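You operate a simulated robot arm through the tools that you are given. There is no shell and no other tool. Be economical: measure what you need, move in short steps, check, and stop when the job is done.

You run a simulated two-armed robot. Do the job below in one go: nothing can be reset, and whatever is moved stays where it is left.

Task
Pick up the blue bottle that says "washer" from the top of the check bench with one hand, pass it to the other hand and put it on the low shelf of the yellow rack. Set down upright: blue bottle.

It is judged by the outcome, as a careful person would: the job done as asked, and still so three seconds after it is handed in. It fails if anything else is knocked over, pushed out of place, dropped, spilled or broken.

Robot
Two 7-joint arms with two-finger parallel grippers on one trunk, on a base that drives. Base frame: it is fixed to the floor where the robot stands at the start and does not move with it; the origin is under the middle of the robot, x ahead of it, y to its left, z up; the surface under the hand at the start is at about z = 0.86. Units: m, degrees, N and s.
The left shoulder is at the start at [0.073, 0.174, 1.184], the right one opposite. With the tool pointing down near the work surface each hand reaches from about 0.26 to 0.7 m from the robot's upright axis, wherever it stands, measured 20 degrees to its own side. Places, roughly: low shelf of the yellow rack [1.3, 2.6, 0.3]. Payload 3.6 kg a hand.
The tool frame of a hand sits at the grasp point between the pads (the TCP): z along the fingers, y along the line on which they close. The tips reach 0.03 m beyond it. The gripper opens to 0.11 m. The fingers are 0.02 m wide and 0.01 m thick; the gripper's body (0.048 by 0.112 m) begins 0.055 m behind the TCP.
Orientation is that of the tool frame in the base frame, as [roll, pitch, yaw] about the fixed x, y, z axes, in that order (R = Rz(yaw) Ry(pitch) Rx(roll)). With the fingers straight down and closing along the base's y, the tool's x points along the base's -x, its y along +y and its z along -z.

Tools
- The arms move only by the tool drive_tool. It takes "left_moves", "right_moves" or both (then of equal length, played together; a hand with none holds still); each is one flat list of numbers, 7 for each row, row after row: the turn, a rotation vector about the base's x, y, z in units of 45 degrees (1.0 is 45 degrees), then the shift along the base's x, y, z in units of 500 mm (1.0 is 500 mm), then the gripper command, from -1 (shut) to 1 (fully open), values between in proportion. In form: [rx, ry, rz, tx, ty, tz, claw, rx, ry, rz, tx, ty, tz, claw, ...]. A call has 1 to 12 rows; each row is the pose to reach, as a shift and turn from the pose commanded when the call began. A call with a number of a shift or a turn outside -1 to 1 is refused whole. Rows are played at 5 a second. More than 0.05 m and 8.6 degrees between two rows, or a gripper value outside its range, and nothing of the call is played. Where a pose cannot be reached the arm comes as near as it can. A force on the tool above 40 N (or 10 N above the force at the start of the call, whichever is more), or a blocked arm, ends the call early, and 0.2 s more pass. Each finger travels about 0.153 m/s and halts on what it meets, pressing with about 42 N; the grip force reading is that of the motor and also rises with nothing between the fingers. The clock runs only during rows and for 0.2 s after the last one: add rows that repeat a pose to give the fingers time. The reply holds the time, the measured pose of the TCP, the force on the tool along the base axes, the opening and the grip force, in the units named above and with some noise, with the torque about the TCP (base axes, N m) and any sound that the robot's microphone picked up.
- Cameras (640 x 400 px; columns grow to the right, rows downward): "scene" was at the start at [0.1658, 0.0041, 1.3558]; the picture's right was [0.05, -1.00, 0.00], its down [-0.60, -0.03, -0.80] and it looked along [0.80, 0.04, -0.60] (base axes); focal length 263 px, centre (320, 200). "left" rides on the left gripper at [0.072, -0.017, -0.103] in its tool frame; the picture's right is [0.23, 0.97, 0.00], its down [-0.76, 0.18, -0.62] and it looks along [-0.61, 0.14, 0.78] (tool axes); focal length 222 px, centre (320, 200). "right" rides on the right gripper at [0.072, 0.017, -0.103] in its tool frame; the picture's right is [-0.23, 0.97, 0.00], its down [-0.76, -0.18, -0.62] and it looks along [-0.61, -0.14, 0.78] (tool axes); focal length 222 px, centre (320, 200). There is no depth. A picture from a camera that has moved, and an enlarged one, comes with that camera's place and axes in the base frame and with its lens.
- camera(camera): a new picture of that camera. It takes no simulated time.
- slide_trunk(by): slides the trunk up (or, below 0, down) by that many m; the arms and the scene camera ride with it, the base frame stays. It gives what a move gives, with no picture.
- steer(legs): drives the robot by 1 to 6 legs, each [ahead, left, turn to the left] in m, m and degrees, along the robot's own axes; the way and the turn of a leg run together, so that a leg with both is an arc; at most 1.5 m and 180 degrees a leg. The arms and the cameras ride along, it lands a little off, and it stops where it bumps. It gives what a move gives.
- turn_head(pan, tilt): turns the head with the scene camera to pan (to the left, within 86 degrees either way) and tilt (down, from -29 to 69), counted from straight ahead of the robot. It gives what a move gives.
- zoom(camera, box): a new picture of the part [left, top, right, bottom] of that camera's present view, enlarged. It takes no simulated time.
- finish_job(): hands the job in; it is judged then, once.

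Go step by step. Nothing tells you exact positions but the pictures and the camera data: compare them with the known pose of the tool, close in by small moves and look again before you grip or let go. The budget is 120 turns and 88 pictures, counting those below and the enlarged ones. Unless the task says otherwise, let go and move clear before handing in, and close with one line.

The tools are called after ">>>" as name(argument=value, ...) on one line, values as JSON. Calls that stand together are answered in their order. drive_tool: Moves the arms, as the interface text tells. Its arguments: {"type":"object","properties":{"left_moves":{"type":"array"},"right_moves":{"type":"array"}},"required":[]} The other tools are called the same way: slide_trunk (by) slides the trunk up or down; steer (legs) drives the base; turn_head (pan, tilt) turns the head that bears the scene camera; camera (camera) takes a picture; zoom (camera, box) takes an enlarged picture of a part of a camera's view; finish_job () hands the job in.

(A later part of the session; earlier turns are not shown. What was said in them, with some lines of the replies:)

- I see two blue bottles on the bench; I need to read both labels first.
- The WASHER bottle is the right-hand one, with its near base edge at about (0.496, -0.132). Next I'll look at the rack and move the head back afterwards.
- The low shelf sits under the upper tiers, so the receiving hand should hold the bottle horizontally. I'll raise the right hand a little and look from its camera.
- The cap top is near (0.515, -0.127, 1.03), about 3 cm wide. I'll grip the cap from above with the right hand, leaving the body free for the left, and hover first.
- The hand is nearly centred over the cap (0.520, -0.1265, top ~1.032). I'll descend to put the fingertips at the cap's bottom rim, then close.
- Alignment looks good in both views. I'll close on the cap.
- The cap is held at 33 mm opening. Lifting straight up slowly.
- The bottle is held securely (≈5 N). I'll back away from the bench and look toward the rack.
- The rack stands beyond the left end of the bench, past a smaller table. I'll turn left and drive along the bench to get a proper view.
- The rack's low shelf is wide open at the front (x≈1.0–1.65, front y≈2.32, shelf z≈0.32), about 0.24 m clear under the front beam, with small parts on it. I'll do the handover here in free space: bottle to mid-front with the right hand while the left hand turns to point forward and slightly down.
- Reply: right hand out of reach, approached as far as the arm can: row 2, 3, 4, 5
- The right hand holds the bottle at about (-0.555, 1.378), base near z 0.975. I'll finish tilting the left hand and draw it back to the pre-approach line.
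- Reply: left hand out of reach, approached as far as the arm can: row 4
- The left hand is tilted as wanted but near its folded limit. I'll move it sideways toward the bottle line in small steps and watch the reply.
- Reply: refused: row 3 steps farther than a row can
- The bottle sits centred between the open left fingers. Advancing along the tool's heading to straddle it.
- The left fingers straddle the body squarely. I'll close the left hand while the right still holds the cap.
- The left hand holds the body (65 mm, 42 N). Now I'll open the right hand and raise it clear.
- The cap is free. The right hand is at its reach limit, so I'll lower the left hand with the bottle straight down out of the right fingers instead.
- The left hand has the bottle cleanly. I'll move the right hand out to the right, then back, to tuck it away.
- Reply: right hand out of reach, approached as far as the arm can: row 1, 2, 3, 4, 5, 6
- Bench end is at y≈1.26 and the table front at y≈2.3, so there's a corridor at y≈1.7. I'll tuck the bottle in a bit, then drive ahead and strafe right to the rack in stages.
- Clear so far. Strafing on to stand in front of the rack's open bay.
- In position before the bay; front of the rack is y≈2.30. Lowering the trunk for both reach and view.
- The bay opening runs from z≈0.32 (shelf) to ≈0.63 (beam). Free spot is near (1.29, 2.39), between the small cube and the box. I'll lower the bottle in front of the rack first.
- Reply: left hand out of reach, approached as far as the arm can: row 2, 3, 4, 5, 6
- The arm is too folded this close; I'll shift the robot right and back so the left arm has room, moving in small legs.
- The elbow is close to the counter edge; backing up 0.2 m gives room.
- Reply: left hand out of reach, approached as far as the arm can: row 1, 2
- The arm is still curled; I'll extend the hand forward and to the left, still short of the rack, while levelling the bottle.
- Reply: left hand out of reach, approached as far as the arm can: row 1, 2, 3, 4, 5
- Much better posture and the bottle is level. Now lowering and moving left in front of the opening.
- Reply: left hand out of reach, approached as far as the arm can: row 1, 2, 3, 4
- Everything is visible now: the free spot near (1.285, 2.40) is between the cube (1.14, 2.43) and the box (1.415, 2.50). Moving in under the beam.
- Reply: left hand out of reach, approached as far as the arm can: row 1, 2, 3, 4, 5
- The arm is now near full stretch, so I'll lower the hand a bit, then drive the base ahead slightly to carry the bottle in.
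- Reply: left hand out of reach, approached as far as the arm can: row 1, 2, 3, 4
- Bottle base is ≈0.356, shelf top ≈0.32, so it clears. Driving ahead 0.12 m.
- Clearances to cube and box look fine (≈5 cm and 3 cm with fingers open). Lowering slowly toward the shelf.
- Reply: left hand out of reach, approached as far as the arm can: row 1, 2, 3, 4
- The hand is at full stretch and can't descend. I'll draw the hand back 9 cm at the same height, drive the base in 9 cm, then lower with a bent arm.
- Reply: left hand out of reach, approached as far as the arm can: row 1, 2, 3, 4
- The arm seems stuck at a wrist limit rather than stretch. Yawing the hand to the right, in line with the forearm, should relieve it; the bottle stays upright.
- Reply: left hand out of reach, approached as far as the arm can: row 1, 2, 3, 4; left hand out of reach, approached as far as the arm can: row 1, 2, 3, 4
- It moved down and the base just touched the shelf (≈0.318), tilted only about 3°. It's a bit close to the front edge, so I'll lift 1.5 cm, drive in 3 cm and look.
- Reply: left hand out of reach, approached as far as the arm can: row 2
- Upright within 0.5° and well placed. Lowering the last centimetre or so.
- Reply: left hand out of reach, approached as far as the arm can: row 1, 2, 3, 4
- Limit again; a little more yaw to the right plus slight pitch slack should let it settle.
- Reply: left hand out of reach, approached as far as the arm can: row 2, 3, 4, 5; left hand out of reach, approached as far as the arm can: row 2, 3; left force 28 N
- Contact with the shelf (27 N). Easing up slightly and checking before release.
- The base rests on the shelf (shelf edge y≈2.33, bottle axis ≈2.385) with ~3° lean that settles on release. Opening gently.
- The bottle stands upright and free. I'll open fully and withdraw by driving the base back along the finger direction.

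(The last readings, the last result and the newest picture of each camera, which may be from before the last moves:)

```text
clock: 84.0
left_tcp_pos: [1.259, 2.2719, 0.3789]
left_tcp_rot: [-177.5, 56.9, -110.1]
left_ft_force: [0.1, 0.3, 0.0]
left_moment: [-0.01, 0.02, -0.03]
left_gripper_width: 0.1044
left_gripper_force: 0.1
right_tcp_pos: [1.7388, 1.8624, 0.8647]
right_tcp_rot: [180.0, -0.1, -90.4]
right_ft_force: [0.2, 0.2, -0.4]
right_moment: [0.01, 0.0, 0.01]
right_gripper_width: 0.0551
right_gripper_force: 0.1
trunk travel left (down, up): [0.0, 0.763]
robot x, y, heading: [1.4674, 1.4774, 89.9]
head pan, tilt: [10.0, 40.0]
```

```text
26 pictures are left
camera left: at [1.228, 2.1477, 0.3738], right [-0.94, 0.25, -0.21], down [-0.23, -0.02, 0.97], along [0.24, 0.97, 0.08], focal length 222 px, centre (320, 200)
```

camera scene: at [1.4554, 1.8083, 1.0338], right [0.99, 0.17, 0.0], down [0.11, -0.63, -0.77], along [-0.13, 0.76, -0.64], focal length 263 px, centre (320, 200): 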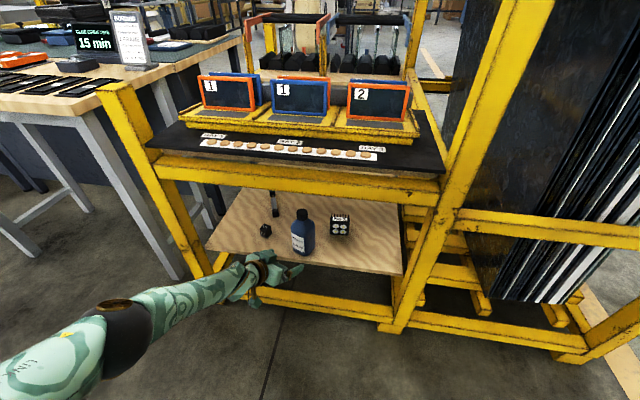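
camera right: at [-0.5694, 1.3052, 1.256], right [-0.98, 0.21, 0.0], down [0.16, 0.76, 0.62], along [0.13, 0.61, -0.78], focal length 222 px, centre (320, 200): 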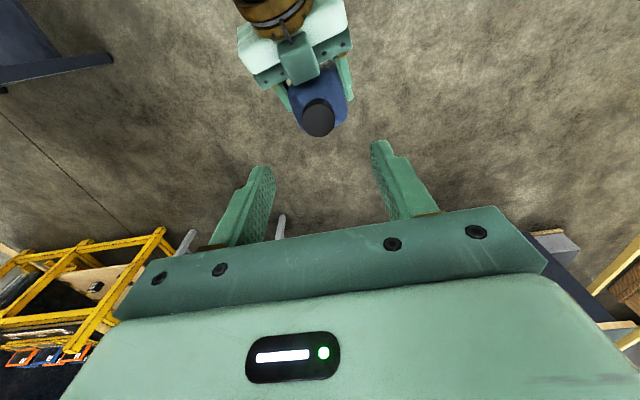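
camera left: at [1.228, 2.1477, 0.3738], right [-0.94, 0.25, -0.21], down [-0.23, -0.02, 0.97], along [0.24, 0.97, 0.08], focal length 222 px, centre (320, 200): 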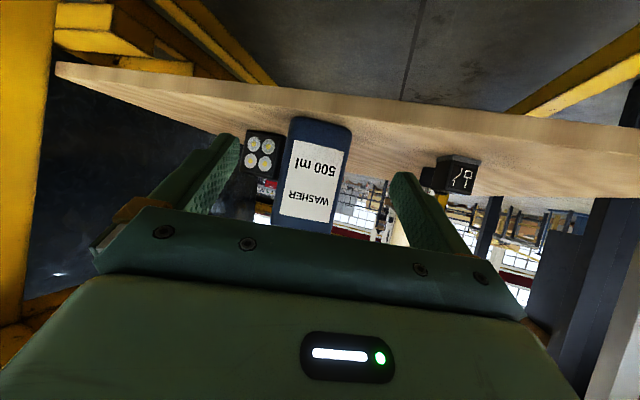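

The WASHER bottle stands upright on the low shelf, its neighbours undisturbed. One more short retreat and a final check.

>>> steer(legs=[[-0.04, 0, 0]])

>>> zoom(camera="scene", box=[200, 170, 420, 308])

```text
clock: 84.9
left_tcp_pos: [1.2589, 2.231, 0.3784]
left_tcp_rot: [-177.4, 56.9, -110.0]
left_ft_force: [0.0, 0.6, -0.8]
left_moment: [0.04, 0.01, -0.03]
left_gripper_width: 0.1044
left_gripper_force: 0.0
right_tcp_pos: [1.739, 1.8244, 0.865]
right_tcp_rot: [180.0, 0.0, -90.3]
right_ft_force: [-0.1, 0.4, -0.3]
right_moment: [-0.03, 0.01, 0.02]
right_gripper_width: 0.0551
right_gripper_force: 0.1
trunk travel left (down, up): [0.0, 0.763]
robot x, y, heading: [1.463, 1.4358, 89.4]
head pan, tilt: [10.0, 40.0]
```

```text
2.90 times, centred on (310, 239) of scene
camera zoom: at [1.4552, 1.7683, 1.0338], right [0.99, 0.17, 0.0], down [0.11, -0.63, -0.77], along [-0.13, 0.76, -0.64], focal length 762 px, centre (349, 87)
```

zoom: 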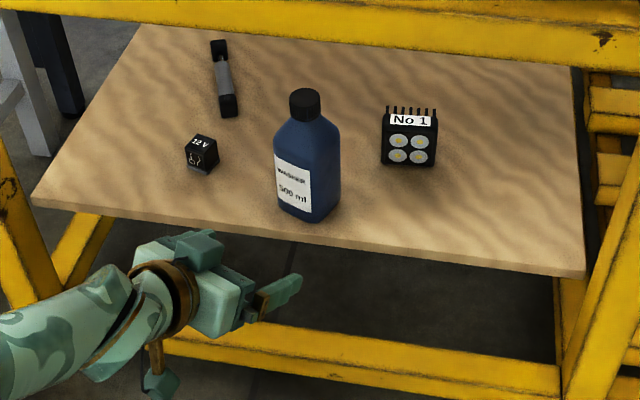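

The bottle stands upright on the low shelf with both hands clear, so I'm handing in.

>>> finish_job()

```text
The job is handed in.
```

The blue "washer" bottle was picked up with the right hand, passed to the left, and now stands upright on the low shelf of the yellow rack. In the last picture the other parts on that shelf were undisturbed.
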